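You operate a simulated robot arm through the tools that you are given. There is no shell and no other tool. Be economical: measure what you need, move in short steps, check, and stop when the job is done.

The job below is to be done with a simulated robot arm. You get a single attempt, and the scene is never put back.

Task
Put things in order on the top of the blue bench. At the end: the brown flat bottle from the top of the blue bench stands where the yellow block stood; the yellow block stands where the green nozzle stood; the red brush stands on top of the tray of bottles; the green nozzle stands where the red brush stood; whatever was shut is shut again. Leave all else as you found it, and nothing knocked over.
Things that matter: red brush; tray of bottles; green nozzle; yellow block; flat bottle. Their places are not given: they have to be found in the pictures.

It is judged by the outcome, as a careful person would: the job done as asked, and still so three seconds after it is handed in. It fails if anything else is knocked over, pushed out of place, dropped, spilled or broken.

Robot
A 7-joint arm with a two-finger parallel gripper, fixed in place. Base frame: the origin is at the foot of the arm, x ahead of it, y to its left, z up; the work surface is at about z = 0. Readings come in m, rad, newtons and seconds.
With the tool pointing down near the work surface it reaches from about 0.22 to 0.58 m from the base axis. Its first joint turns from -1.152 to 1.152 rad. Payload 2.5 kg.
The tool frame sits at the grasp point between the pads (the TCP): z along the fingers, y along the line on which they close. The tips reach 0.023 m beyond it. Largest opening 0.094 m; finger width 0.038, thickness 0.01; the body of the gripper, 0.054 by 0.096 m, starts 0.039 m behind the TCP.
Orientation is that of the tool frame in the base frame, as [roll, pitch, yaw] about the fixed x, y, z axes, in that order (R = Rz(yaw) Ry(pitch) Rx(roll)). With the fingers straight down and closing along the base's y, the tool's x points along the base's -x, its y along +y and its z along -z.

Tools
- The arm moves only by the tool drive_tool. Its argument "commands" is a list of rows, each a list of 7 numbers: the shift along the base's x, y, z in m, then the turn, a rotation vector about the base's x, y, z in degrees, then the gripper command, from -1 (shut) to 1 (fully open), values between in proportion. In form: [[dx, dy, dz, rx, ry, rz, hand], ...]. A call has 1 to 10 rows; each row shifts and turns the commanded pose from where the row before left it. Each row takes 0.2 s and may step no farther than 0.05 m and 0.15 rad from the row before; otherwise, or with a gripper value out of range, the whole call is refused. A pose out of reach is approached as far as the arm can. The call stops where the force on the tool passes 40 N (or 10 N more than at its start, if that is more) or the arm is blocked; 0.2 s more then pass. The fingers move at their own pace (about 0.108 m/s each) and stop on an object; they squeeze with about 41 N. The grip force told is the motor's: it shows also when the fingers shut on nothing. Time passes only in rows, and 0.2 s behind the last, so rows that do not move let the fingers close. It gives the time, the measured TCP pose, the force on the tool (base axes), the opening and the grip force at its end, in the units of the frame above (readings bear some noise).
- Cameras (640 x 400 px; columns grow to the right, rows downward): "scene" is fixed at [0.1379, -0.4333, 0.5306]; the picture's right is [0.54, -0.84, 0.00], its down [-0.58, -0.37, -0.73] and it looks along [0.61, 0.39, -0.69] (base axes); focal length 248 px, centre (320, 200). "wrist" rides on the gripper at [-0.039, 0, -0.044] in the tool frame; the picture's right is [0.00, -1.00, 0.00], its down [0.97, 0.00, -0.24] and it looks along [0.24, 0.00, 0.97] (tool axes); focal length 218 px, centre (320, 200).
- snapshot(camera): a new picture of that camera. The clock stands still meanwhile.
- pixel_to_xyz(camera, pixels): for up to 12 pixels [column, row] of the newest picture of that camera ("zoom" is the newest enlarged one), the place [x, y, z] in the base frame of the surface seen there, good to about 0.002 m. The clock stands still meanwhile.
- close_up(camera, box): a new picture of the part [left, top, right, bottom] of that camera's present view, enlarged. The clock stands still meanwhile.
- close_job(): hands the job in; it is judged then, once.

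Work in short steps. Measure before you move; look again where a grasp or a placing could have gone wrong, and mend it. You have 80 turns and 54 pictures in all, those below and enlarged ones among them. Open the gripper and draw the arm clear of the work before you hand the job in, unless the task says otherwise; then end with one line.

The tools are called after "Request:" as a command line: name --pt "numbers of a row" for each row, then --argument value for the rest, lists and objects as JSON in quotes. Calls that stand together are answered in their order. drive_tool: Moves the arm, as the interface text tells. Its arguments: {"type":"object","properties":{"commands":{"type":"array","items":{"type":"array","items":{"type":"number"}}}},"required":["commands"]} The other tools are called the same way: snapshot (camera) takes a picture; pixel_to_xyz (camera, pixels) gives the place of the surface under pixels of a picture; close_up (camera, box) takes an enlarged picture of a part of a camera's view; close_job () hands the job in.

At the start:

```text
clock: 0.0
eef_pos: [0.2871, -0.1199, 0.3483]
orientation: [-3.141, 0.0, -3.141]
contact_force: [-0.1, -0.6, 0.5]
finger_gap: 0.0939
grasp_force: 0.0
```

scene: 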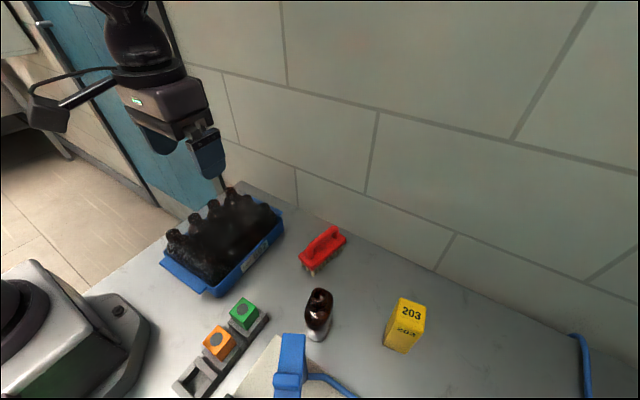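
wrist: 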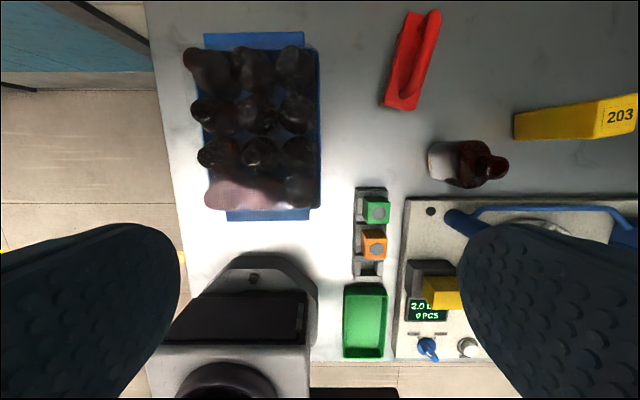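

The wrist picture shows the tray at about (255,125), brush (412,60), bottle (468,162), block (580,120) and a green nozzle (376,210) in a rack. I take enlarged views to see the details.

Request:
close_up --camera "scene" --box '[150, 170, 450, 400]'

Request:
close_up --camera "wrist" --box '[320, 0, 640, 370]'

Request:
pixel_to_xyz --camera "wrist" --pixels '[[437, 12], [430, 50], [405, 102], [388, 103], [376, 210], [373, 245], [368, 270], [505, 165], [435, 160], [517, 127], [598, 120], [365, 320]]'

Request:
pixel_to_xyz --camera "scene" --pixels '[[322, 240], [300, 258], [345, 232], [318, 296], [316, 336], [412, 303], [403, 330], [242, 308], [218, 340], [192, 378], [320, 320], [400, 350]]'

```text
1.74 times, centred on (300, 285) of scene
```

zoom: 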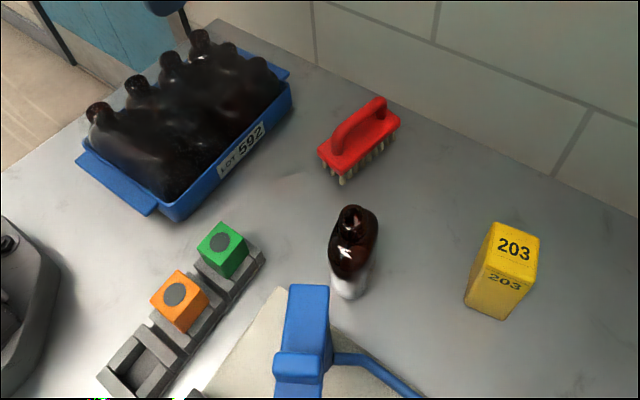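

```text
1.08 times, centred on (480, 185) of wrist
```

zoom: 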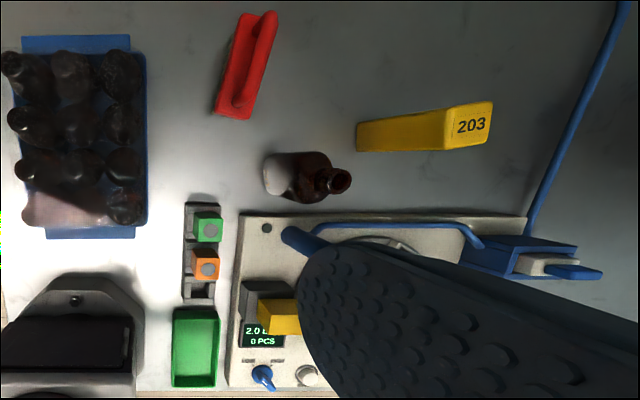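

```text
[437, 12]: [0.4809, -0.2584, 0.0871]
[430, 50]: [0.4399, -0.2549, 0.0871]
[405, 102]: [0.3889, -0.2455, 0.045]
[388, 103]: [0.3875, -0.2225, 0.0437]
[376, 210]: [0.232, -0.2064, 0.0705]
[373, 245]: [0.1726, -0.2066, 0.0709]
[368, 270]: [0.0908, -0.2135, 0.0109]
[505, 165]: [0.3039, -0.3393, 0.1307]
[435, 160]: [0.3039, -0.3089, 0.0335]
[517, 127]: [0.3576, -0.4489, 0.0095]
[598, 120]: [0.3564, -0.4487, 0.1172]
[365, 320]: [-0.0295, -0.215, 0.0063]
```

```text
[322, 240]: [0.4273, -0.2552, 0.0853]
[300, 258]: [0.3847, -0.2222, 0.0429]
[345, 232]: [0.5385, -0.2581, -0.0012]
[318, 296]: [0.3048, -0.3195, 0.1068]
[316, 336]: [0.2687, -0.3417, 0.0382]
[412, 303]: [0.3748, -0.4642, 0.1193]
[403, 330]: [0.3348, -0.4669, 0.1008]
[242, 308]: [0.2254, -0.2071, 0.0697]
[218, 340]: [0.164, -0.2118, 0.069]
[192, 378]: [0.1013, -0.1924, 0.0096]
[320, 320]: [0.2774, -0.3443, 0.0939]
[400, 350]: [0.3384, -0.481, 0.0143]
```

Next I look closer at the tray, brush, and rack to get their sizes.

Request:
close_up --camera "wrist" --box '[170, 20, 350, 230]'

Request:
close_up --camera "scene" --box '[150, 180, 290, 300]'

Request:
pixel_to_xyz --camera "wrist" --pixels '[[190, 55], [240, 55], [292, 55], [200, 105], [250, 105], [290, 110], [208, 155], [258, 153], [297, 155], [235, 195], [298, 190], [255, 40]]'

Request:
pixel_to_xyz --camera "scene" --pixels '[[174, 234], [195, 219], [213, 205], [230, 191], [247, 199], [262, 207], [200, 250], [222, 240], [240, 225], [205, 262], [235, 205], [255, 212]]'

```text
1.90 times, centred on (260, 125) of wrist
```

zoom: 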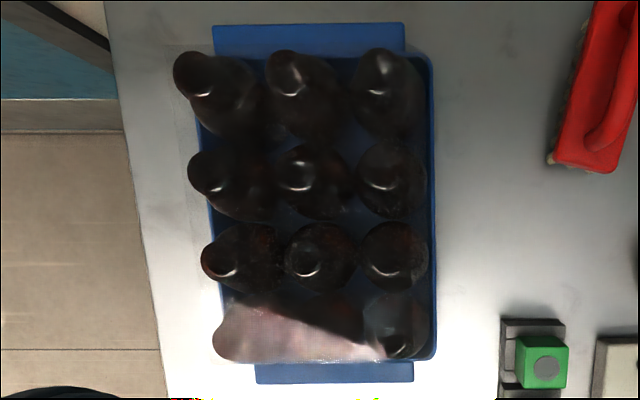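

```text
3.33 times, centred on (220, 240) of scene
```

zoom: 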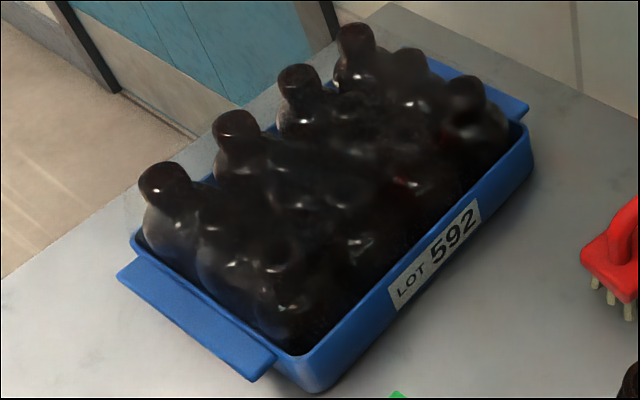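

```text
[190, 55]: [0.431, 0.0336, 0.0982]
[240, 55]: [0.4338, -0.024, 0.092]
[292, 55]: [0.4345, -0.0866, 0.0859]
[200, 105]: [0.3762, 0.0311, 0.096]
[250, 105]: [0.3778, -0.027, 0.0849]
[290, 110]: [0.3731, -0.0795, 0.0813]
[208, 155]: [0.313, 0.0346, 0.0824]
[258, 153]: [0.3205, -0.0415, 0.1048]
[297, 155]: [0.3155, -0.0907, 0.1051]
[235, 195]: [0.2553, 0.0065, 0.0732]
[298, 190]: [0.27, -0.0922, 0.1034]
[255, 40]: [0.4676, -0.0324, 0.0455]
```

```text
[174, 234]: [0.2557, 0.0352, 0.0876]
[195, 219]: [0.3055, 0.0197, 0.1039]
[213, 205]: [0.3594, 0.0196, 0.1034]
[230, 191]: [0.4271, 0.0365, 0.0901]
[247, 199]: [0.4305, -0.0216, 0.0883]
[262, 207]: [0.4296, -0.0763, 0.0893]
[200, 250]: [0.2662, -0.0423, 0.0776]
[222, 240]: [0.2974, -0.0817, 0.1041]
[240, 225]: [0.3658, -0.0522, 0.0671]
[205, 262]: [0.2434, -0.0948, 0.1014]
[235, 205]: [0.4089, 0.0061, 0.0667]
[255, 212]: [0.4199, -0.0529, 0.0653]
```

The tray's bottles are packed in a 4 x 3 grid with tops near z=0.105. I move the wrist camera to above the brush, staying high (z≈0.28), for a better look at brush, bottle and block.

Request:
drive_tool --pt "0.03 -0.035 -0.01 0 0 0 1" --pt "0.03 -0.035 -0.02 0 0 0 1" --pt "0.03 -0.035 -0.02 0 0 0 1" --pt "0.02 -0.035 -0.02 0 0 0 1" --pt "0 0 0 0 0 0 1"

Request:
snapshot --camera "wrist"

```text
refused: row 2 steps farther than a row can; nothing moved
```

```text
47 pictures are left
```

wrist: 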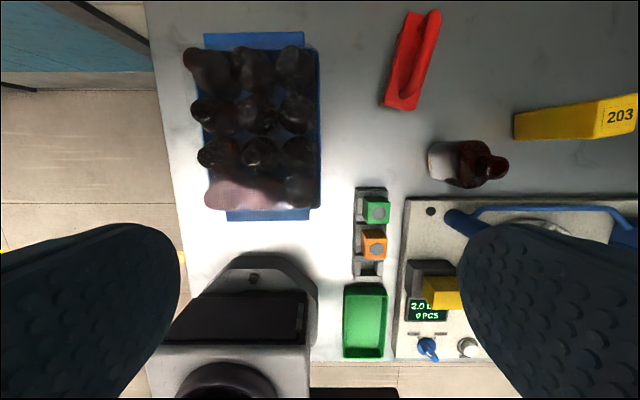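

The move was refused because one row was slightly too long (over 0.05 m). I split it into smaller rows.

Request:
drive_tool --pt "0.02 -0.028 -0.014 0 0 0 1" --pt "0.02 -0.028 -0.014 0 0 0 1" --pt "0.02 -0.028 -0.014 0 0 0 1" --pt "0.02 -0.028 -0.014 0 0 0 1" --pt "0.02 -0.028 -0.014 0 0 0 1" --pt "0 0 0 0 0 0 1"

Request:
snapshot --camera "wrist"

```text
clock: 1.4
eef_pos: [0.388, -0.2589, 0.2769]
orientation: [3.141, -0.001, -3.138]
contact_force: [-0.6, -0.3, -0.8]
finger_gap: 0.0938
grasp_force: 0.1
```

```text
46 pictures are left
```

wrist: 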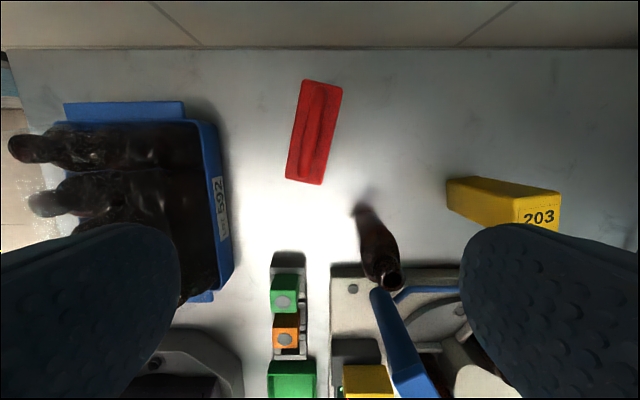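

The brush is now seen from above with corners about (304,80), (342,86), (322,184) and (286,177). I measure it, along with the block's top and base and the bottle.

Request:
pixel_to_xyz --camera "wrist" --pixels '[[305, 82], [340, 88], [322, 182], [288, 176], [318, 90], [303, 170], [311, 130], [450, 182], [449, 205], [556, 195], [515, 199], [285, 300]]'

Request:
close_up --camera "wrist" --box '[260, 70, 370, 195]'

Request:
close_up --camera "scene" --box '[280, 210, 440, 360]'

```text
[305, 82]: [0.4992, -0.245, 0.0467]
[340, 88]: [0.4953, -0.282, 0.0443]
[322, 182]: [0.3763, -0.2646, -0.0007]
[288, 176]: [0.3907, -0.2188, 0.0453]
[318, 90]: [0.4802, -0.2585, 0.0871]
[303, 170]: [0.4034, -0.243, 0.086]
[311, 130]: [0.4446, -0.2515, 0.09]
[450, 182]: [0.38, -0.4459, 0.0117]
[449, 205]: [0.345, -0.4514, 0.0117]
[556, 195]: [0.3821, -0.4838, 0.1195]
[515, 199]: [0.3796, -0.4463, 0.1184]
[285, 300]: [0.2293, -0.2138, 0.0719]
```

```text
3.20 times, centred on (315, 132) of wrist
```

zoom: 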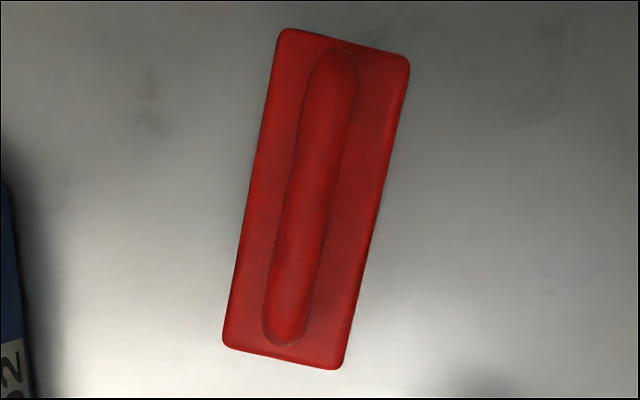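

```text
2.67 times, centred on (360, 285) of scene
```

zoom: 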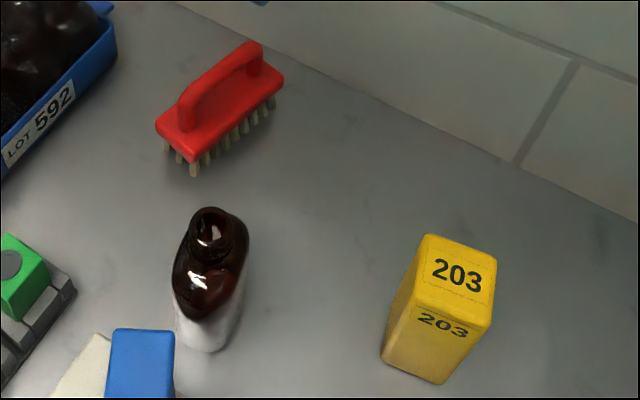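

The brush is centred near (0.443,-0.251), its long axis turned about -13° from x, with the handle top at z≈0.089. Before grasping it I fly over the tray to locate the cap tops it will rest on.

Request:
drive_tool --pt "-0.016 0.037 0.009 0 0 0 1" --pt "-0.016 0.037 0.009 0 0 0 1" --pt "-0.016 0.037 0.009 0 0 0 1" --pt "-0.016 0.037 0.009 0 0 0 1" --pt "-0.016 0.037 0.009 0 0 0 1" --pt "-0.008 0.034 0.009 0 0 0 1" --pt "0 0 0 0 0 0 1"

Request:
close_up --camera "wrist" --box '[180, 40, 460, 290]'

```text
clock: 3.0
eef_pos: [0.2998, -0.0397, 0.3314]
orientation: [-3.14, -0.001, 3.141]
contact_force: [-0.1, 0.2, -0.5]
finger_gap: 0.0938
grasp_force: 0.1
```

```text
1.60 times, centred on (320, 165) of wrist
```

zoom: 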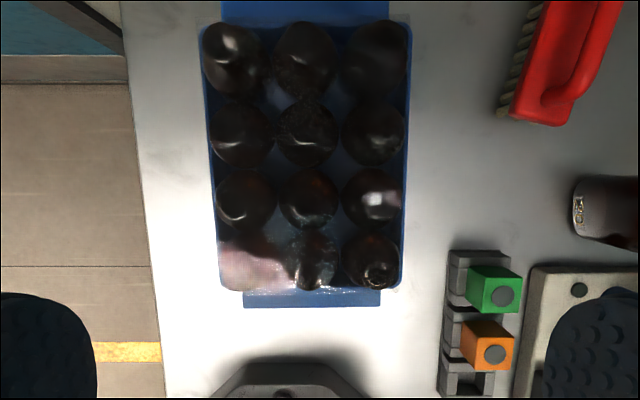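

The caps are at zoom pixels about (305,60), (306,135), (308,195) and so on, seemingly under clear film. I measure them.

Request:
pixel_to_xyz --camera "zoom" --pixels '[[305, 45], [306, 125], [308, 195], [315, 265], [234, 45], [237, 135], [238, 205], [372, 125], [372, 200], [376, 270], [272, 95], [275, 170]]'

Request:
pixel_to_xyz --camera "zoom" --pixels '[[306, 115], [306, 135], [306, 145], [306, 155], [320, 135], [292, 135], [308, 205], [308, 215], [320, 205], [296, 205], [340, 165], [340, 230]]'

```text
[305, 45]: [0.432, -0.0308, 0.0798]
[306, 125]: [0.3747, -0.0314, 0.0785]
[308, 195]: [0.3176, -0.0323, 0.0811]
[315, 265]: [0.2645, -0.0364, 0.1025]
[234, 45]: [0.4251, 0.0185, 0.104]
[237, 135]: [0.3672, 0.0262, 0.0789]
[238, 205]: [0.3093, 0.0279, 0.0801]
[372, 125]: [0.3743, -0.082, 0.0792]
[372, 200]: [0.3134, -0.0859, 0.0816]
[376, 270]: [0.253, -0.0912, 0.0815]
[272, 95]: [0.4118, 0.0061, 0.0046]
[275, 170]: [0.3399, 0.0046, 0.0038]
```

```text
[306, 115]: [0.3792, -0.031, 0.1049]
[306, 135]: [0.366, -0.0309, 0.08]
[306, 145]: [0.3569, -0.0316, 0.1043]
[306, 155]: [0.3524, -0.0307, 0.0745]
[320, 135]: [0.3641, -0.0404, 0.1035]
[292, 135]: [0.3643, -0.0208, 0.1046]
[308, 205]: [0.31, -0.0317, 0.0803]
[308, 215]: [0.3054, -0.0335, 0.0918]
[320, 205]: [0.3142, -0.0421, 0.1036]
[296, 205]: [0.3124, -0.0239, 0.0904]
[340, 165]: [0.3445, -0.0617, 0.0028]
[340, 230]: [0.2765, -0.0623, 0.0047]
```

The bottles are open, with neck rims at z≈0.104 and a grid near x = 0.255/0.311/0.367/0.425 and y = 0.026/-0.031/-0.085. The brush will rest along x on the two middle-row necks, centred at (0.339,-0.032); first I go above the brush with a -13.5° yaw.

Request:
drive_tool --pt "0.0205 -0.0302 -0.0245 0 0 -1.93 0.6" --pt "0.0205 -0.0302 -0.0245 0 0 -1.93 0.4" --pt "0.0205 -0.0302 -0.0245 0 0 -1.93 0.2" --pt "0.0205 -0.0302 -0.0245 0 0 -1.93 0.1" --pt "0.0205 -0.0302 -0.0245 0 0 -1.93 0.1" --pt "0.0205 -0.0302 -0.0245 0 0 -1.93 0.1" --pt "0.0205 -0.0302 -0.0245 0 0 -1.93 0.1" --pt "0 0 -0.02 0 0 0 0.1" --pt "0 0 0 0 0 0 0.1"

Request:
snapshot --camera "wrist"

```text
clock: 5.0
eef_pos: [0.4433, -0.2516, 0.1427]
orientation: [-3.141, -0.001, 2.907]
contact_force: [0.1, 0.0, -0.9]
finger_gap: 0.0517
grasp_force: 0.1
```

```text
42 pictures are left
```

wrist: 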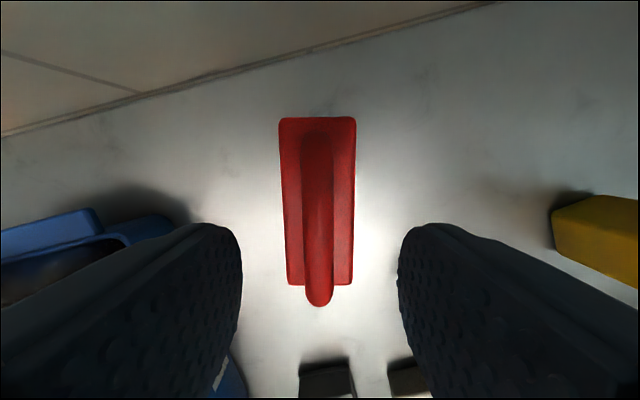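

The brush is aligned and centred between the fingers. I descend to z≈0.076, close on the handle and lift a little.

Request:
drive_tool --pt "0 0 -0.035 0 0 0 0.1" --pt "0 0 -0.031 0 0 0 0.1" --pt "0 0 0 0 0 0 0.1" --pt "0 0 0 0 0 0 -1" --pt "0 0 0 0 0 0 -1" --pt "0 0 0 0 0 0 -1" --pt "0 0 0.02 0 0 0 -1" --pt "0 0 0.03 0 0 0 -1" --pt "0 0 0 0 0 0 -1"

Request:
snapshot --camera "scene"

```text
clock: 7.0
eef_pos: [0.4431, -0.2508, 0.1235]
orientation: [3.141, -0.001, 2.906]
contact_force: [0.4, 0.4, 0.5]
finger_gap: 0.0
grasp_force: 41.1
```

```text
41 pictures are left
```

scene: 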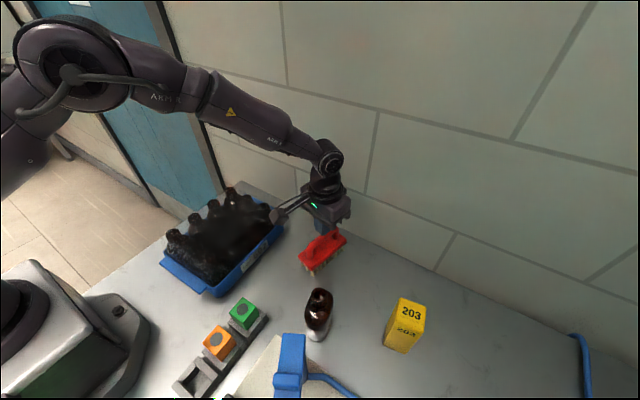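

The gap reads 0 and the brush is still on the bench, so the grasp missed or slipped. I look to see what happened.

Request:
snapshot --camera "wrist"

Request:
close_up --camera "scene" --box '[280, 200, 380, 290]'

```text
40 pictures are left
```

wrist: 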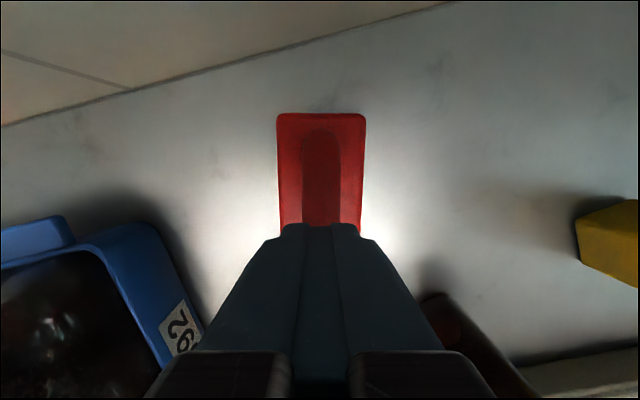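

```text
4.44 times, centred on (330, 245) of scene
```

zoom: 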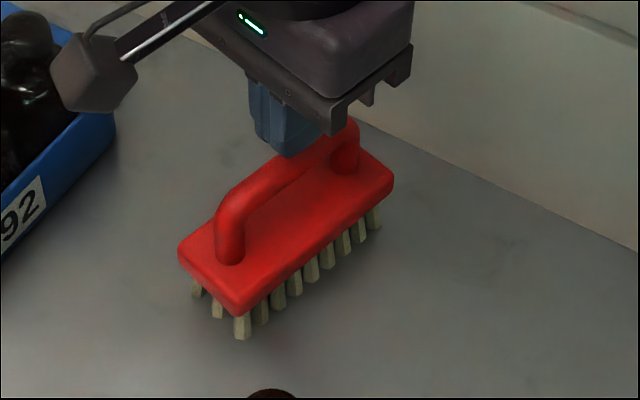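

The brush stands upright and unmoved, with the handle below the tips. I measure the handle and plate heights again before retrying with a check on the gap before lifting.

Request:
pixel_to_xyz --camera "zoom" --pixels '[[232, 205], [262, 180], [290, 165], [232, 250], [240, 300], [300, 205], [385, 180], [185, 250], [340, 130], [243, 335], [280, 230], [315, 178]]'

Request:
drive_tool --pt "0 0 0 0 0 0 0.1" --pt "0 0 0 0 0 0 0.1" --pt "0 0 0 0 0 0 0.1"

```text
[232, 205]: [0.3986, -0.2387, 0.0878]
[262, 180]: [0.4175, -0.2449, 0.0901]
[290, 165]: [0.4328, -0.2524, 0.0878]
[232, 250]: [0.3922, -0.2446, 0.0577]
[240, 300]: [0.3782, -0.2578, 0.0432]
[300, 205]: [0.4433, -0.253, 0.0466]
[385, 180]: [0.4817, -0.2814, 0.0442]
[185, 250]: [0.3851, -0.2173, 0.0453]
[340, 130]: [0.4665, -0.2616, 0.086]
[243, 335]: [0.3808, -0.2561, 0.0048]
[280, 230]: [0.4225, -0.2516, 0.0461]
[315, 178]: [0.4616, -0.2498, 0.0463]
```

```text
clock: 7.8
eef_pos: [0.443, -0.2511, 0.1239]
orientation: [3.141, 0.0, 2.907]
contact_force: [0.4, 0.1, 0.6]
finger_gap: 0.0518
grasp_force: 0.1
```

The handle spans z≈0.07–0.09 and the plate top is 0.046. I descend to TCP z≈0.073 and read the pose before closing.

Request:
drive_tool --pt "0 0 -0.026 0 0 0 0.1" --pt "0 0 -0.024 0 0 0 0.1" --pt "0 0 0 0 0 0 0.1"

Request:
drive_tool --pt "0 0 0 0 0 0 -1" --pt "0 0 0 0 0 0 -1" --pt "0 0 0 0 0 0 -1"

Request:
snapshot --camera "wrist"

```text
clock: 8.6
eef_pos: [0.4433, -0.2515, 0.074]
orientation: [3.141, 0.0, 2.906]
contact_force: [-0.3, -1.3, 0.2]
finger_gap: 0.0518
grasp_force: 0.1
```

```text
clock: 9.4
eef_pos: [0.4416, -0.2515, 0.0732]
orientation: [-3.141, 0.0, 2.905]
contact_force: [0.3, 0.1, 0.1]
finger_gap: 0.015
grasp_force: 41.0
```

```text
38 pictures are left
```

wrist: 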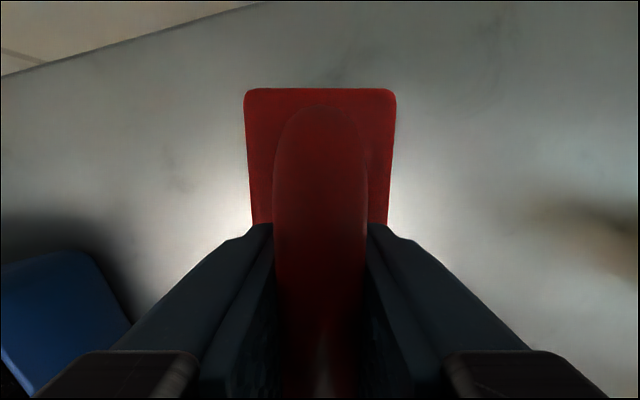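

The handle is held with a gap of 0.015. Last time it probably slipped on the fast lift, so this time I lift slowly and check.

Request:
drive_tool --pt "0 0 0.002 0 0 0 -1" --pt "0 0 0.004 0 0 0 -1" --pt "0 0 0.006 0 0 0 -1" --pt "0 0 0.006 0 0 0 -1" --pt "0 0 0.006 0 0 0 -1" --pt "0 0 0.003 0 0 0 -1"

```text
clock: 10.8
eef_pos: [0.4427, -0.2518, 0.1004]
orientation: [3.141, 0.001, 2.907]
contact_force: [0.5, -0.4, -1.8]
finger_gap: 0.0151
grasp_force: 41.3
```

The brush is held (gap 0.0151, with a small load). I keep lifting at a moderate rate to z≈0.215.

Request:
drive_tool --pt "0 0 0.008 0 0 0 -1" --pt "0 0 0.012 0 0 0 -1" --pt "0 0 0.015 0 0 0 -1" --pt "0 0 0.015 0 0 0 -1" --pt "0 0 0.015 0 0 0 -1" --pt "0 0 0.015 0 0 0 -1" --pt "0 0 0.015 0 0 0 -1" --pt "0 0 0.012 0 0 0 -1" --pt "0 0 0.008 0 0 0 -1"

Request:
drive_tool --pt "-0.006 0.012 0 0 0 1 -1" --pt "-0.01 0.022 0 0 0 1.5 -1" --pt "-0.012 0.026 0 0 0 1.5 -1" --pt "-0.012 0.026 0 0 0 1.5 -1" --pt "-0.012 0.026 0 0 0 1.5 -1" --pt "-0.012 0.026 0 0 0 1.5 -1" --pt "-0.012 0.026 0 0 0 1.5 -1" --pt "-0.012 0.026 0 0 0 1.5 -1" --pt "-0.01 0.018 0 0 0 1.2 -1" --pt "-0.006 0.012 0 0 0 0.8 -1"

Request:
snapshot --camera "scene"

```text
clock: 12.8
eef_pos: [0.4417, -0.2519, 0.2167]
orientation: [-3.14, 0.0, 2.905]
contact_force: [-0.3, 0.0, -1.1]
finger_gap: 0.0151
grasp_force: 41.1
```

```text
clock: 15.0
eef_pos: [0.3373, -0.0313, 0.2159]
orientation: [-3.141, -0.001, 3.141]
contact_force: [-0.4, -0.3, -2.0]
finger_gap: 0.015
grasp_force: 40.8
```

```text
37 pictures are left
```

scene: 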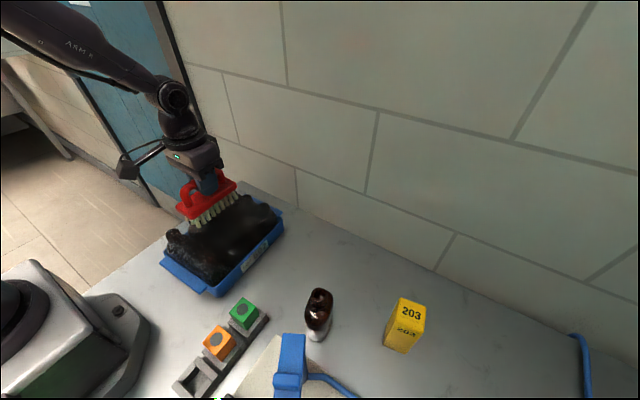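

The brush hangs upright over the tray, its bottom at about z 0.143, at (0.338,-0.031). I lower it to just above the rims and then creep down watching the force.

Request:
drive_tool --pt "0 0 -0.008 0 0 0 -1" --pt "0 0 -0.01 0 0 0 -1" --pt "0 0 -0.008 0 0 0 -1" --pt "0 0 -0.004 0 0 0 -1" --pt "0 0 -0.002 0 0 0 -1" --pt "0 0 0 0 0 0 -1"

Request:
close_up --camera "scene" --box '[150, 150, 290, 290]'

```text
clock: 16.4
eef_pos: [0.3384, -0.0303, 0.1836]
orientation: [-3.141, 0.002, -3.141]
contact_force: [0.8, -0.4, -1.7]
finger_gap: 0.0151
grasp_force: 40.5
```

```text
2.86 times, centred on (220, 220) of scene
```

zoom: 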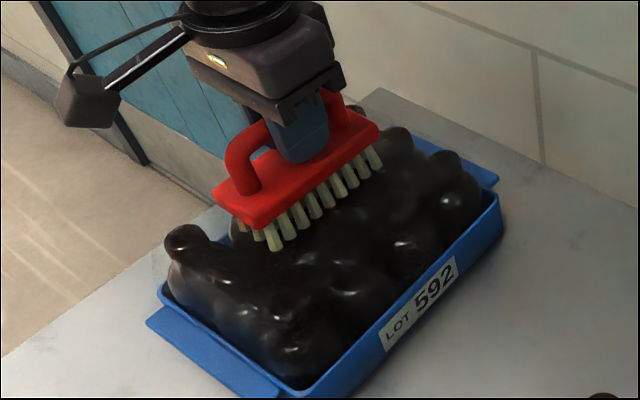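

The brush is level with its bristles just above the necks. I creep down 1.5 mm per row until the force rises.

Request:
drive_tool --pt "0 0 -0.0015 0 0 0 -1" --pt "0 0 -0.0015 0 0 0 -1" --pt "0 0 0 0 0 0 -1"

Request:
drive_tool --pt "0 0 -0.0015 0 0 0 -1" --pt "0 0 -0.001 0 0 0 -1" --pt "0 0 0 0 0 0 -1"

```text
clock: 17.2
eef_pos: [0.3376, -0.0317, 0.1817]
orientation: [3.142, 0.0, 3.142]
contact_force: [0.1, -0.4, -1.8]
finger_gap: 0.0152
grasp_force: 41.6
```

```text
clock: 18.0
eef_pos: [0.3392, -0.0322, 0.1784]
orientation: [3.141, 0.001, 3.141]
contact_force: [-1.5, -0.5, 3.1]
finger_gap: 0.015
grasp_force: 41.1
```

Contact shows (force z went from -1.8 to +3.1 N) at the expected height. I open the fingers only to about 25 mm so they could catch a tip, and look.

Request:
drive_tool --pt "0 0 0 0 0 0 -0.6" --pt "0 0 0 0 0 0 -0.5" --pt "0 0 0 0 0 0 -0.45" --pt "0 0 0 0 0 0 -0.45" --pt "0 0 0 0 0 0 -0.45" --pt "0 0 0 0 0 0 -0.45"

Request:
close_up --camera "scene" --box '[150, 150, 290, 290]'

Request:
snapshot --camera "wrist"

```text
clock: 19.4
eef_pos: [0.3395, -0.032, 0.1792]
orientation: [3.141, 0.001, 3.141]
contact_force: [0.4, -0.3, 1.7]
finger_gap: 0.0259
grasp_force: 0.0
```

```text
2.86 times, centred on (220, 220) of scene
```

zoom: 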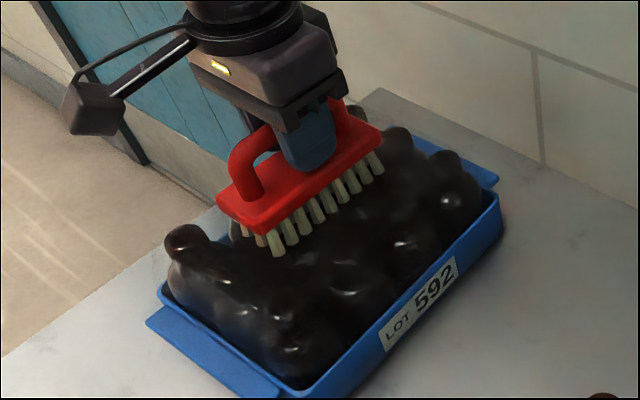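

```text
34 pictures are left
```

wrist: 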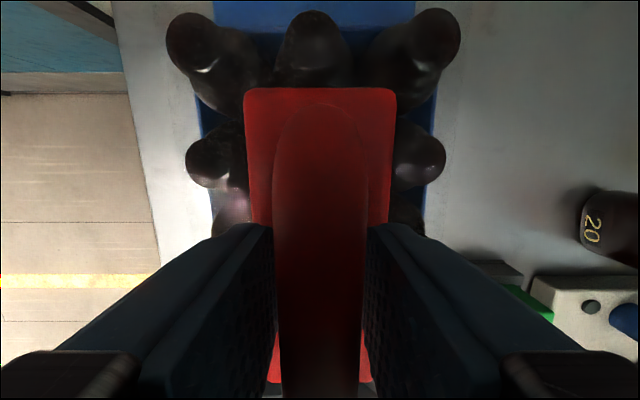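

The brush sits level and centred with the fingers clear of the handle. I open wider and draw straight up.

Request:
drive_tool --pt "0 0 0 0 0 0 -0.1" --pt "0 0 0 0 0 0 -0.1" --pt "0 0 0.01 0 0 0 -0.1" --pt "0 0 0.03 0 0 0 -0.1" --pt "0 0 0.04 0 0 0 -0.1" --pt "-0.02 -0.02 0.03 0 0 0 0.2" --pt "-0.02 -0.03 0.02 0 0 0 0.2" --pt "-0.02 -0.03 0 0 0 0 0.2" --pt "0 0 0 0 0 0 0.2"

Request:
snapshot --camera "wrist"

Request:
close_up --camera "scene" --box '[150, 170, 290, 400]'

```text
clock: 21.4
eef_pos: [0.2773, -0.113, 0.3094]
orientation: [-3.141, 0.0, -3.14]
contact_force: [-0.3, 1.1, 0.5]
finger_gap: 0.0564
grasp_force: 0.2
```

```text
33 pictures are left
```

wrist: 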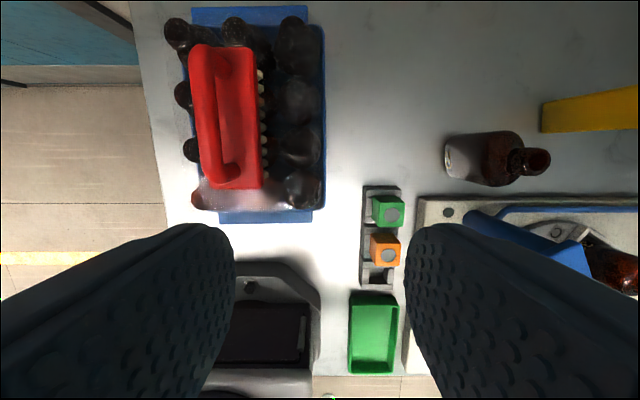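

```text
1.74 times, centred on (220, 285) of scene
```

zoom: 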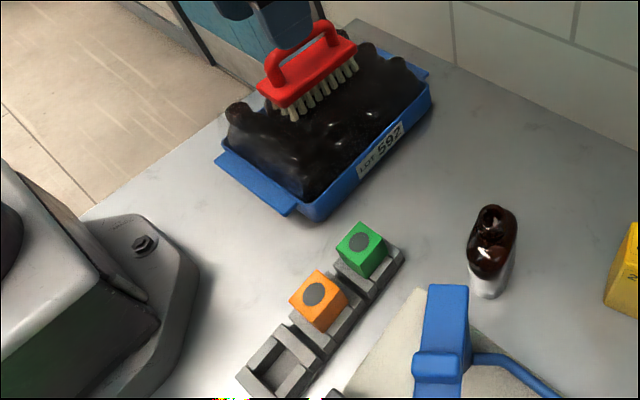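

The brush rests stably on the tray. Next is the green nozzle near (0.228,-0.208); I move closer above it for measuring.

Request:
drive_tool --pt "-0.01 -0.024 -0.015 0 0 0 0.2" --pt "-0.01 -0.024 -0.02 0 0 0 0.2" --pt "-0.01 -0.024 -0.02 0 0 0 0.2" --pt "-0.01 -0.022 -0.02 0 0 0 0.2" --pt "0 0 0 0 0 0 0.2"

Request:
close_up --camera "wrist" --box '[220, 60, 420, 300]'

Request:
close_up --camera "scene" --box '[165, 285, 285, 400]'

```text
clock: 22.6
eef_pos: [0.2364, -0.2058, 0.2309]
orientation: [3.141, 0.001, -3.141]
contact_force: [0.3, -0.1, -0.1]
finger_gap: 0.0561
grasp_force: 0.1
```

```text
1.67 times, centred on (320, 180) of wrist
```

zoom: 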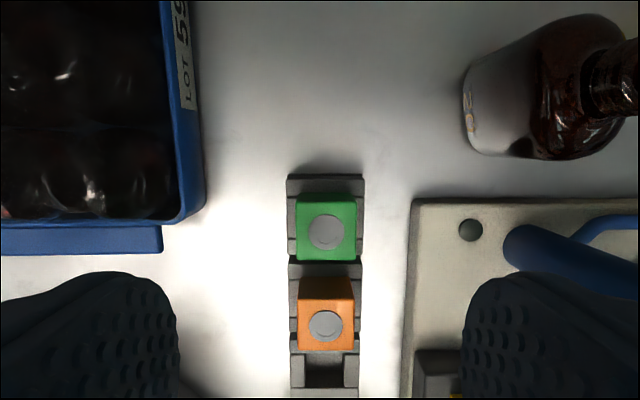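

```text
3.48 times, centred on (225, 342) of scene
```

zoom: 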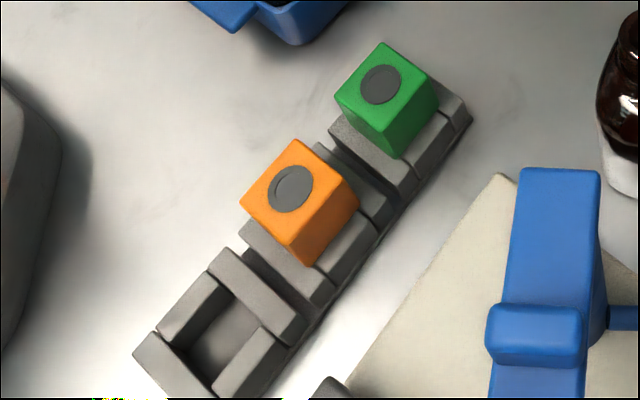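

I measure the nozzle's faces and the rack walls in this enlarged scene view (nozzle top corners about (380,45), (437,85), (392,130), (337,95)).

Request:
pixel_to_xyz --camera "zoom" --pixels '[[381, 46], [434, 84], [390, 122], [340, 96], [400, 150], [432, 108], [410, 160], [460, 118], [235, 345], [165, 322], [250, 262], [180, 380]]'

Request:
pixel_to_xyz --camera "wrist" --pixels '[[307, 183], [330, 183], [332, 214], [307, 213], [319, 199], [318, 170], [301, 200], [341, 200], [319, 221], [318, 286], [318, 230], [318, 276]]'

```text
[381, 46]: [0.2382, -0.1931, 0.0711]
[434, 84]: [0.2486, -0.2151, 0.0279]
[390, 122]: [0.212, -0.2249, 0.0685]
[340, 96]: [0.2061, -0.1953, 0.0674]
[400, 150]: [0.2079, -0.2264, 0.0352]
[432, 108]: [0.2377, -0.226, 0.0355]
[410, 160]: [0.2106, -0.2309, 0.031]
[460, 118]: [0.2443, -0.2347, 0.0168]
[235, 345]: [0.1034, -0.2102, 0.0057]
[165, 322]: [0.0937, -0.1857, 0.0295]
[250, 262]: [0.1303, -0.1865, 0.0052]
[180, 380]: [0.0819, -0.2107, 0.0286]
```

```text
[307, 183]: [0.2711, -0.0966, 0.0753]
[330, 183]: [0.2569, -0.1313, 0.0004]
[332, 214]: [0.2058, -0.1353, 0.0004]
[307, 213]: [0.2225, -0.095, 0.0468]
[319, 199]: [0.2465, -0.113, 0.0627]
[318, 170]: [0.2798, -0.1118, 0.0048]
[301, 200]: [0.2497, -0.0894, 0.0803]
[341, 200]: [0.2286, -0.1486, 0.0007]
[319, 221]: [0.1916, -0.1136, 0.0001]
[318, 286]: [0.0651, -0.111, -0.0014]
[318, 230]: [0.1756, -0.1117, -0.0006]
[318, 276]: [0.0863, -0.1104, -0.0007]
```

I check the empty socket's inner size and the nozzle's faces from the wrist view.

Request:
close_up --camera "wrist" --box '[275, 155, 375, 315]'

```text
2.50 times, centred on (325, 235) of wrist
```

zoom: 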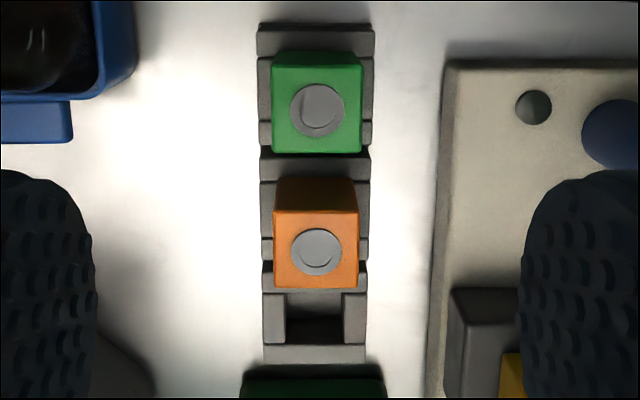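

Request:
pixel_to_xyz --camera "zoom" --pixels '[[276, 110], [359, 110], [317, 70], [317, 149], [262, 90], [371, 90], [316, 27], [316, 46], [281, 318], [347, 318], [316, 349], [316, 156]]'

Request:
pixel_to_xyz --camera "zoom" --pixels '[[266, 318], [366, 318], [289, 320], [340, 320], [316, 342], [266, 130], [368, 130], [316, 170], [280, 56], [355, 56], [316, 180], [316, 360]]'

```text
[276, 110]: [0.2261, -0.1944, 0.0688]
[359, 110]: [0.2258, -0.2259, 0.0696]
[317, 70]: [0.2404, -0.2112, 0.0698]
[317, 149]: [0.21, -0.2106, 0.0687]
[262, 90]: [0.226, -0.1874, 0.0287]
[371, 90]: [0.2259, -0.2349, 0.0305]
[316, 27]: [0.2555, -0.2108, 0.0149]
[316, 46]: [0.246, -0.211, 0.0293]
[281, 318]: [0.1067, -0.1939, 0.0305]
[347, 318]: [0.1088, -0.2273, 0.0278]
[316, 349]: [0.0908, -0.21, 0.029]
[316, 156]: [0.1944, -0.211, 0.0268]
```

```text
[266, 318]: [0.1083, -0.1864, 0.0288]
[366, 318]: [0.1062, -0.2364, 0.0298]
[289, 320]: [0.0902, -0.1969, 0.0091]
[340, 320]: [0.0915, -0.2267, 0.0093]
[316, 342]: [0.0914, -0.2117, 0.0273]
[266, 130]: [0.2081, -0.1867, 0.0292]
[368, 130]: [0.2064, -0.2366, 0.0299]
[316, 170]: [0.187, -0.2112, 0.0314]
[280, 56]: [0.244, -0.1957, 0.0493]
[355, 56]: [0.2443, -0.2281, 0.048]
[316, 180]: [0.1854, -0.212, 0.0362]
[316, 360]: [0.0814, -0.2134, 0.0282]
```

Nozzle: centre (0.225,-0.2105), about 0.032 wide, top z 0.069; socket walls reach z≈0.030. I check the neighbouring machine's edge and blue lever for clearance.

Request:
pixel_to_xyz --camera "zoom" --pixels '[[452, 110], [470, 110], [534, 105], [590, 130], [620, 130], [480, 320], [600, 110], [452, 80]]'

Request:
pixel_to_xyz --camera "scene" --pixels '[[282, 340], [290, 360], [300, 345], [275, 380], [290, 385], [270, 350], [330, 380], [295, 395]]'

```text
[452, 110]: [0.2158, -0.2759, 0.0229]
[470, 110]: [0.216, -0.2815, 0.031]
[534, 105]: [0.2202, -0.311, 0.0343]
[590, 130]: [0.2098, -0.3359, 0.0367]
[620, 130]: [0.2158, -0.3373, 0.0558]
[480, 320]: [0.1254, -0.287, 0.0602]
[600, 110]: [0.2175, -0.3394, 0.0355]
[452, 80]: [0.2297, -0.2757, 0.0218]
```

```text
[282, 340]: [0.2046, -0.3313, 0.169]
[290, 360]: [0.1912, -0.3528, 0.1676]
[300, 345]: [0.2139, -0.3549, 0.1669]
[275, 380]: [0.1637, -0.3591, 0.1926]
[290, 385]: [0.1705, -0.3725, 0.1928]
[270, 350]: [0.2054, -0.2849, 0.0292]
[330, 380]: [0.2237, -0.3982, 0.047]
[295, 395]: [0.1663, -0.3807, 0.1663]
```

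Clearances are fine (lever at y<-0.33). I descend onto the nozzle with closing along y to TCP z≈0.056, close, and read.

Request:
drive_tool --pt "-0.006 -0.003 -0.04 0 0 0 0.2" --pt "-0.0055 -0.0017 -0.04 0 0 0 0.2" --pt "0 0 -0.04 0 0 0 0.2" --pt "0 0 -0.03 0 0 0 0.2" --pt "0 0 -0.015 0 0 0 0.2" --pt "0 0 -0.009 0 0 0 0.2" --pt "0 0 0 0 0 0 0.2"

Request:
drive_tool --pt "0 0 0 0 0 0 -0.2" --pt "0 0 0 0 0 0 -0.35" --pt "0 0 0 0 0 0 -1" --pt "0 0 0 0 0 0 -1"

```text
clock: 24.2
eef_pos: [0.2276, -0.2106, 0.059]
orientation: [3.14, 0.0, 3.142]
contact_force: [-0.6, 0.8, -0.1]
finger_gap: 0.0565
grasp_force: 0.1
```

```text
clock: 25.2
eef_pos: [0.2275, -0.2101, 0.0586]
orientation: [-3.142, 0.0, 3.141]
contact_force: [-0.6, 0.4, 0.0]
finger_gap: 0.0349
grasp_force: 41.3
```

The nozzle is held (gap 0.035). I lift slowly and straight up out of the socket.

Request:
drive_tool --pt "0 0 0.003 0 0 0 -1" --pt "0 0 0.005 0 0 0 -1" --pt "0 0 0.008 0 0 0 -1" --pt "0 0 0.012 0 0 0 -1" --pt "0 0 0.015 0 0 0 -1" --pt "0 0 0.018 0 0 0 -1" --pt "0 0 0.02 0 0 0 -1" --pt "0 0 0.02 0 0 0 -1" --pt "0 0 0 0 0 0 -1"

Request:
snapshot --camera "scene"

```text
clock: 27.2
eef_pos: [0.2281, -0.2102, 0.1609]
orientation: [3.141, 0.001, 3.141]
contact_force: [-0.3, -0.2, 0.0]
finger_gap: 0.035
grasp_force: 41.2
```

```text
28 pictures are left
```

scene: 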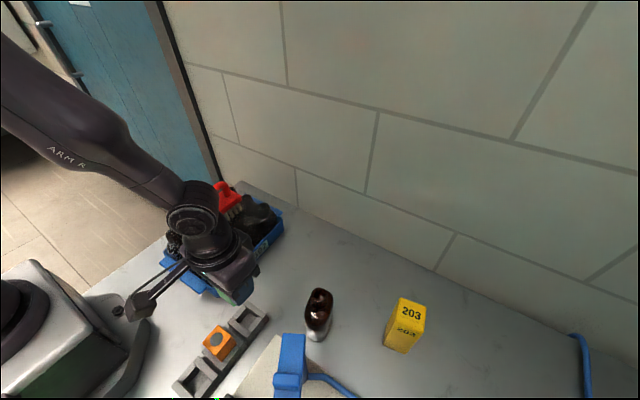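

The nozzle is out and held. I carry it to the brush's old place (0.443,-0.251), lowering on the way, then stop just above the bench.

Request:
drive_tool --pt "0.015 -0.003 0 0 0 0 -1" --pt "0.03 -0.006 0 0 0 0 -1" --pt "0.035 -0.0065 0 0 0 0 -1" --pt "0.035 -0.0065 0 0 0 0 -1" --pt "0.035 -0.0065 0 0 0 0 -1" --pt "0.035 -0.0065 -0.01 0 0 0 -1" --pt "0.02 -0.004 -0.02 0 0 0 -1" --pt "0.01 -0.002 -0.03 0 0 0 -1" --pt "0 0 -0.025 0 0 0 -1" --pt "0 0 -0.013 0 0 0 -1"

Request:
close_up --camera "scene" --box '[270, 190, 390, 290]'

```text
clock: 29.4
eef_pos: [0.442, -0.2512, 0.0611]
orientation: [-3.141, -0.001, 3.14]
contact_force: [0.1, -0.2, -0.6]
finger_gap: 0.0351
grasp_force: 41.1
```

```text
4.00 times, centred on (330, 240) of scene
```

zoom: 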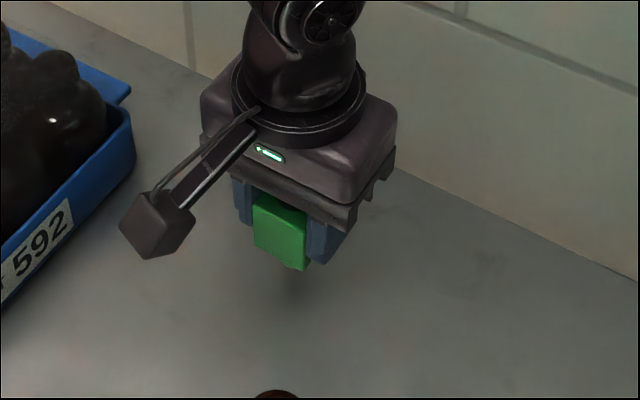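

I measure the nozzle's lowest visible edge around zoom (300,265) to know how far to lower.

Request:
pixel_to_xyz --camera "zoom" --pixels '[[258, 245], [280, 257], [302, 266], [306, 262], [290, 262], [280, 215], [330, 255], [302, 275]]'

```text
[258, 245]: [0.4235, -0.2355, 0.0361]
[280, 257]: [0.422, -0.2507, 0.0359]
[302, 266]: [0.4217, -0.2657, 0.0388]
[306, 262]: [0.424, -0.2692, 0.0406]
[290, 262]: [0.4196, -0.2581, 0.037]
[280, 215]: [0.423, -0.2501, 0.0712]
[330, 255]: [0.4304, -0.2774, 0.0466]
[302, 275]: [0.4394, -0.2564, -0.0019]
```

The nozzle is a ~36 mm cube with its bottom at z≈0.036 (it stood on the socket walls). I lower about 0.028 and then creep to contact.

Request:
drive_tool --pt "0 0 -0.012 0 0 0 -1" --pt "0 0 -0.01 0 0 0 -1" --pt "0 0 -0.006 0 0 0 -1" --pt "0 0 0 0 0 0 -1"

Request:
close_up --camera "scene" --box '[290, 220, 370, 290]'

```text
clock: 30.0
eef_pos: [0.4454, -0.2517, 0.0478]
orientation: [-3.138, 0.005, -3.14]
contact_force: [-1.8, -0.3, 6.1]
finger_gap: 0.0352
grasp_force: 41.2
stopped in row 3: the force on the tool passed its limit (the readings are from after the stop); the commanded pose is now the measured one
```

```text
5.71 times, centred on (330, 255) of scene
```

zoom: 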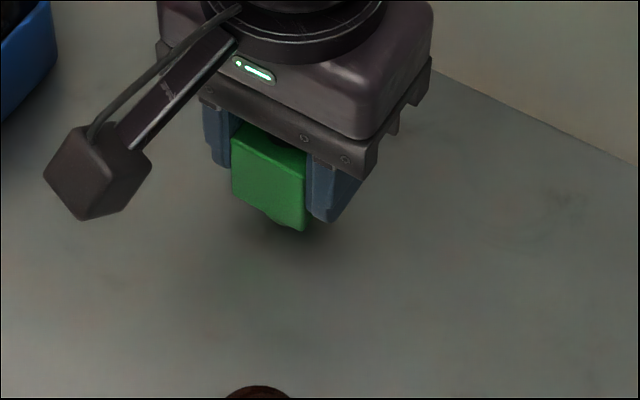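

It touched at TCP z≈0.048: there is a short stem below the cube. I raise 3 mm to relieve the load, then lower gently for a light contact.

Request:
drive_tool --pt "-0.003 0 0.004 0 0 0 -1" --pt "0 0 0 0 0 0 -1"

Request:
close_up --camera "scene" --box '[300, 225, 360, 275]'

```text
clock: 30.6
eef_pos: [0.4404, -0.2527, 0.0509]
orientation: [-3.14, 0.006, -3.141]
contact_force: [1.2, 0.6, -1.3]
finger_gap: 0.0347
grasp_force: 41.0
```

```text
8.00 times, centred on (330, 250) of scene
```

zoom: 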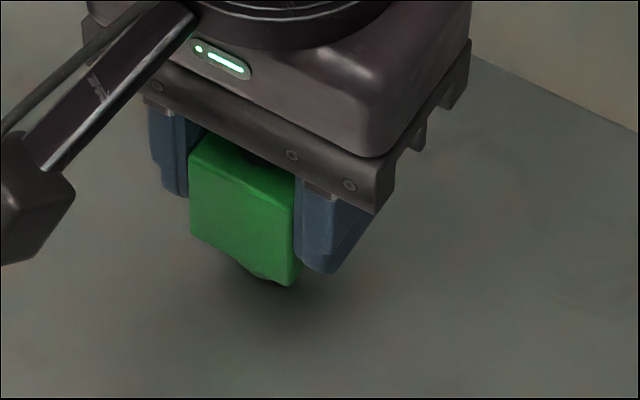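

The stem shows under the cube near (250,275). I measure the front face to check the nozzle is upright in the grip, and the stem's bottom.

Request:
pixel_to_xyz --camera "zoom" --pixels '[[200, 170], [200, 230], [240, 185], [240, 255], [280, 200], [280, 270], [215, 140], [200, 150], [275, 282], [262, 276], [240, 263], [285, 283]]'

Request:
snapshot --camera "wrist"

```text
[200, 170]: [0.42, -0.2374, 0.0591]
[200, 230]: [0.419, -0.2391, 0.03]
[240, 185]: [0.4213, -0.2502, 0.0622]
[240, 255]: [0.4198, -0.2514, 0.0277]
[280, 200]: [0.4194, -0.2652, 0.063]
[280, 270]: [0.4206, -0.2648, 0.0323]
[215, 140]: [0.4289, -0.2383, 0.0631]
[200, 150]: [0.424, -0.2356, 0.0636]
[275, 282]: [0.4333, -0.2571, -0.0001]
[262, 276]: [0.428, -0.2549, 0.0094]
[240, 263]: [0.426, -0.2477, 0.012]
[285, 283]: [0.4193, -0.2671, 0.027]
```

```text
24 pictures are left
```

wrist: 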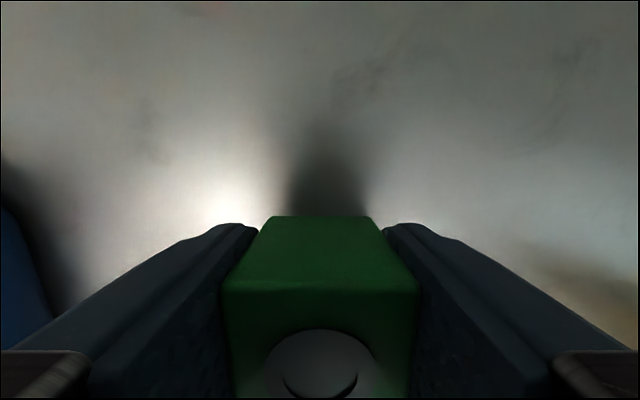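

The nozzle is upright to within about a degree, its centre at x≈0.438. I shift 4 mm forward, lower 2.5 mm to touch and check.

Request:
drive_tool --pt "0.005 0.001 0 0 0 0 -1" --pt "0 0 -0.0015 0 0 0 -1" --pt "0 0 -0.001 0 0 0 -1" --pt "0 0 0 0 0 0 -1"

```text
clock: 31.6
eef_pos: [0.4466, -0.2505, 0.0487]
orientation: [-3.14, 0.004, -3.14]
contact_force: [-0.1, -0.1, -0.9]
finger_gap: 0.0352
grasp_force: 40.5
```

No contact yet at 0.0487; I creep further by 1 mm steps.

Request:
drive_tool --pt "0 0 -0.001 0 0 0 -1" --pt "0 0 0 0 0 0 -1"

Request:
drive_tool --pt "0 0 -0.001 0 0 0 -1" --pt "0 0 0 0 0 0 -1"

```text
clock: 32.2
eef_pos: [0.4465, -0.2516, 0.0486]
orientation: [-3.138, 0.006, -3.139]
contact_force: [-1.8, 0.7, 4.0]
finger_gap: 0.035
grasp_force: 40.8
```

```text
clock: 32.8
eef_pos: [0.446, -0.2519, 0.048]
orientation: [-3.139, 0.007, -3.14]
contact_force: [-5.7, 3.4, 21.0]
finger_gap: 0.0349
grasp_force: 40.9
```

Contact is firm (21 N), so I back off 0.7 mm to relieve it and open the fingers gently.

Request:
drive_tool --pt "0 0 0.0008 0 0 0 -1" --pt "0 0 0 0 0 0 -0.2" --pt "0 0 0 0 0 0 0.1" --pt "0 0 0 0 0 0 0.2" --pt "0 0 0 0 0 0 0.2"

Request:
drive_tool --pt "0 0 0.02 0 0 0 0.2" --pt "0 0 0.04 0 0 0 0.2" --pt "0 0 0.04 0 0 0 0.2" --pt "0 0 0.04 0 0 0 0.2" --pt "-0.03 -0.02 0.02 0 0 0 0.2" --pt "-0.03 -0.03 0.02 0 0 0 0.2" --pt "-0.02 -0.035 0 0 0 0 0.2" --pt "0 -0.04 0 0 0 0 0.2" --pt "0 0 0 0 0 0 0.2"

Request:
snapshot --camera "wrist"

Request:
snapshot --camera "scene"

```text
clock: 34.0
eef_pos: [0.4468, -0.2509, 0.0469]
orientation: [-3.14, 0.006, -3.14]
contact_force: [0.6, 0.1, 0.1]
finger_gap: 0.0564
grasp_force: 0.0
```

```text
clock: 36.0
eef_pos: [0.3686, -0.3768, 0.2303]
orientation: [-3.139, 0.005, -3.139]
contact_force: [-0.5, -0.8, 0.8]
finger_gap: 0.0563
grasp_force: 0.1
```

```text
23 pictures are left
```

wrist: 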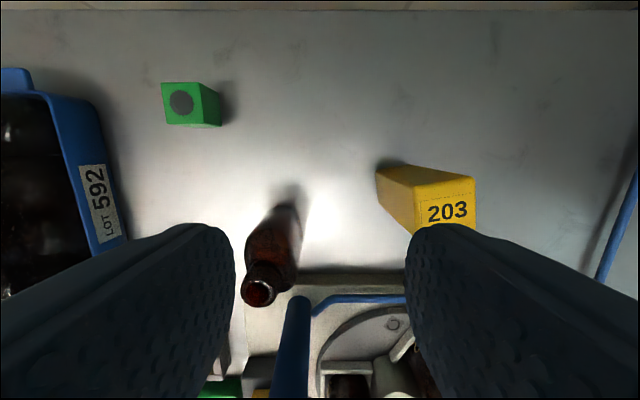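

```text
22 pictures are left
```

scene: 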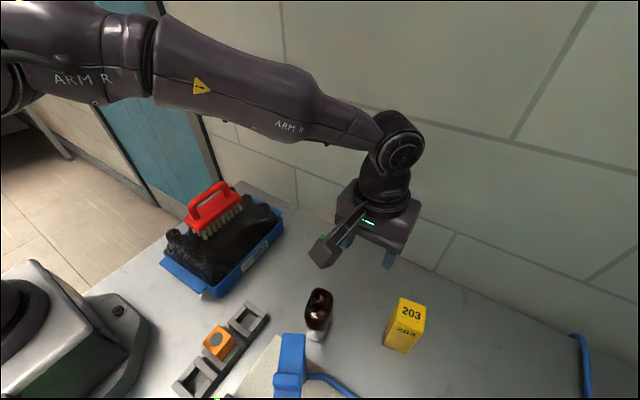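

The nozzle stands upright where the brush was. Now I measure the block: its top face in the wrist view spans about (413–475, 177–225).

Request:
pixel_to_xyz --camera "wrist" --pixels '[[416, 186], [472, 179], [473, 215], [440, 205], [417, 215], [380, 172], [380, 190], [400, 165], [185, 103], [163, 85], [193, 122], [430, 168]]'

Request:
close_up --camera "scene" --box '[365, 280, 445, 370]'

```text
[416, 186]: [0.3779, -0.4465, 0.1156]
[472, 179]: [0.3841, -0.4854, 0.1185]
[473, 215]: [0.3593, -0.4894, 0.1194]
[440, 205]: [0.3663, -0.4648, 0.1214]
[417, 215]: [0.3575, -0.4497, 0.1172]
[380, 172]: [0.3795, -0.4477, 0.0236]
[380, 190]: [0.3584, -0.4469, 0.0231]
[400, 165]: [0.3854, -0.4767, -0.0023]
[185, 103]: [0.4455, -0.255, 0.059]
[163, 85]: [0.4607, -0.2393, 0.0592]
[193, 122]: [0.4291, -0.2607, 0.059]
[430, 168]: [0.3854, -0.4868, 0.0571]
```

```text
4.44 times, centred on (405, 325) of scene
```

zoom: 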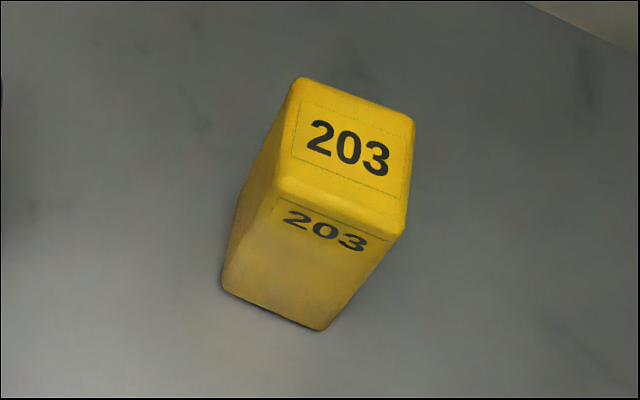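

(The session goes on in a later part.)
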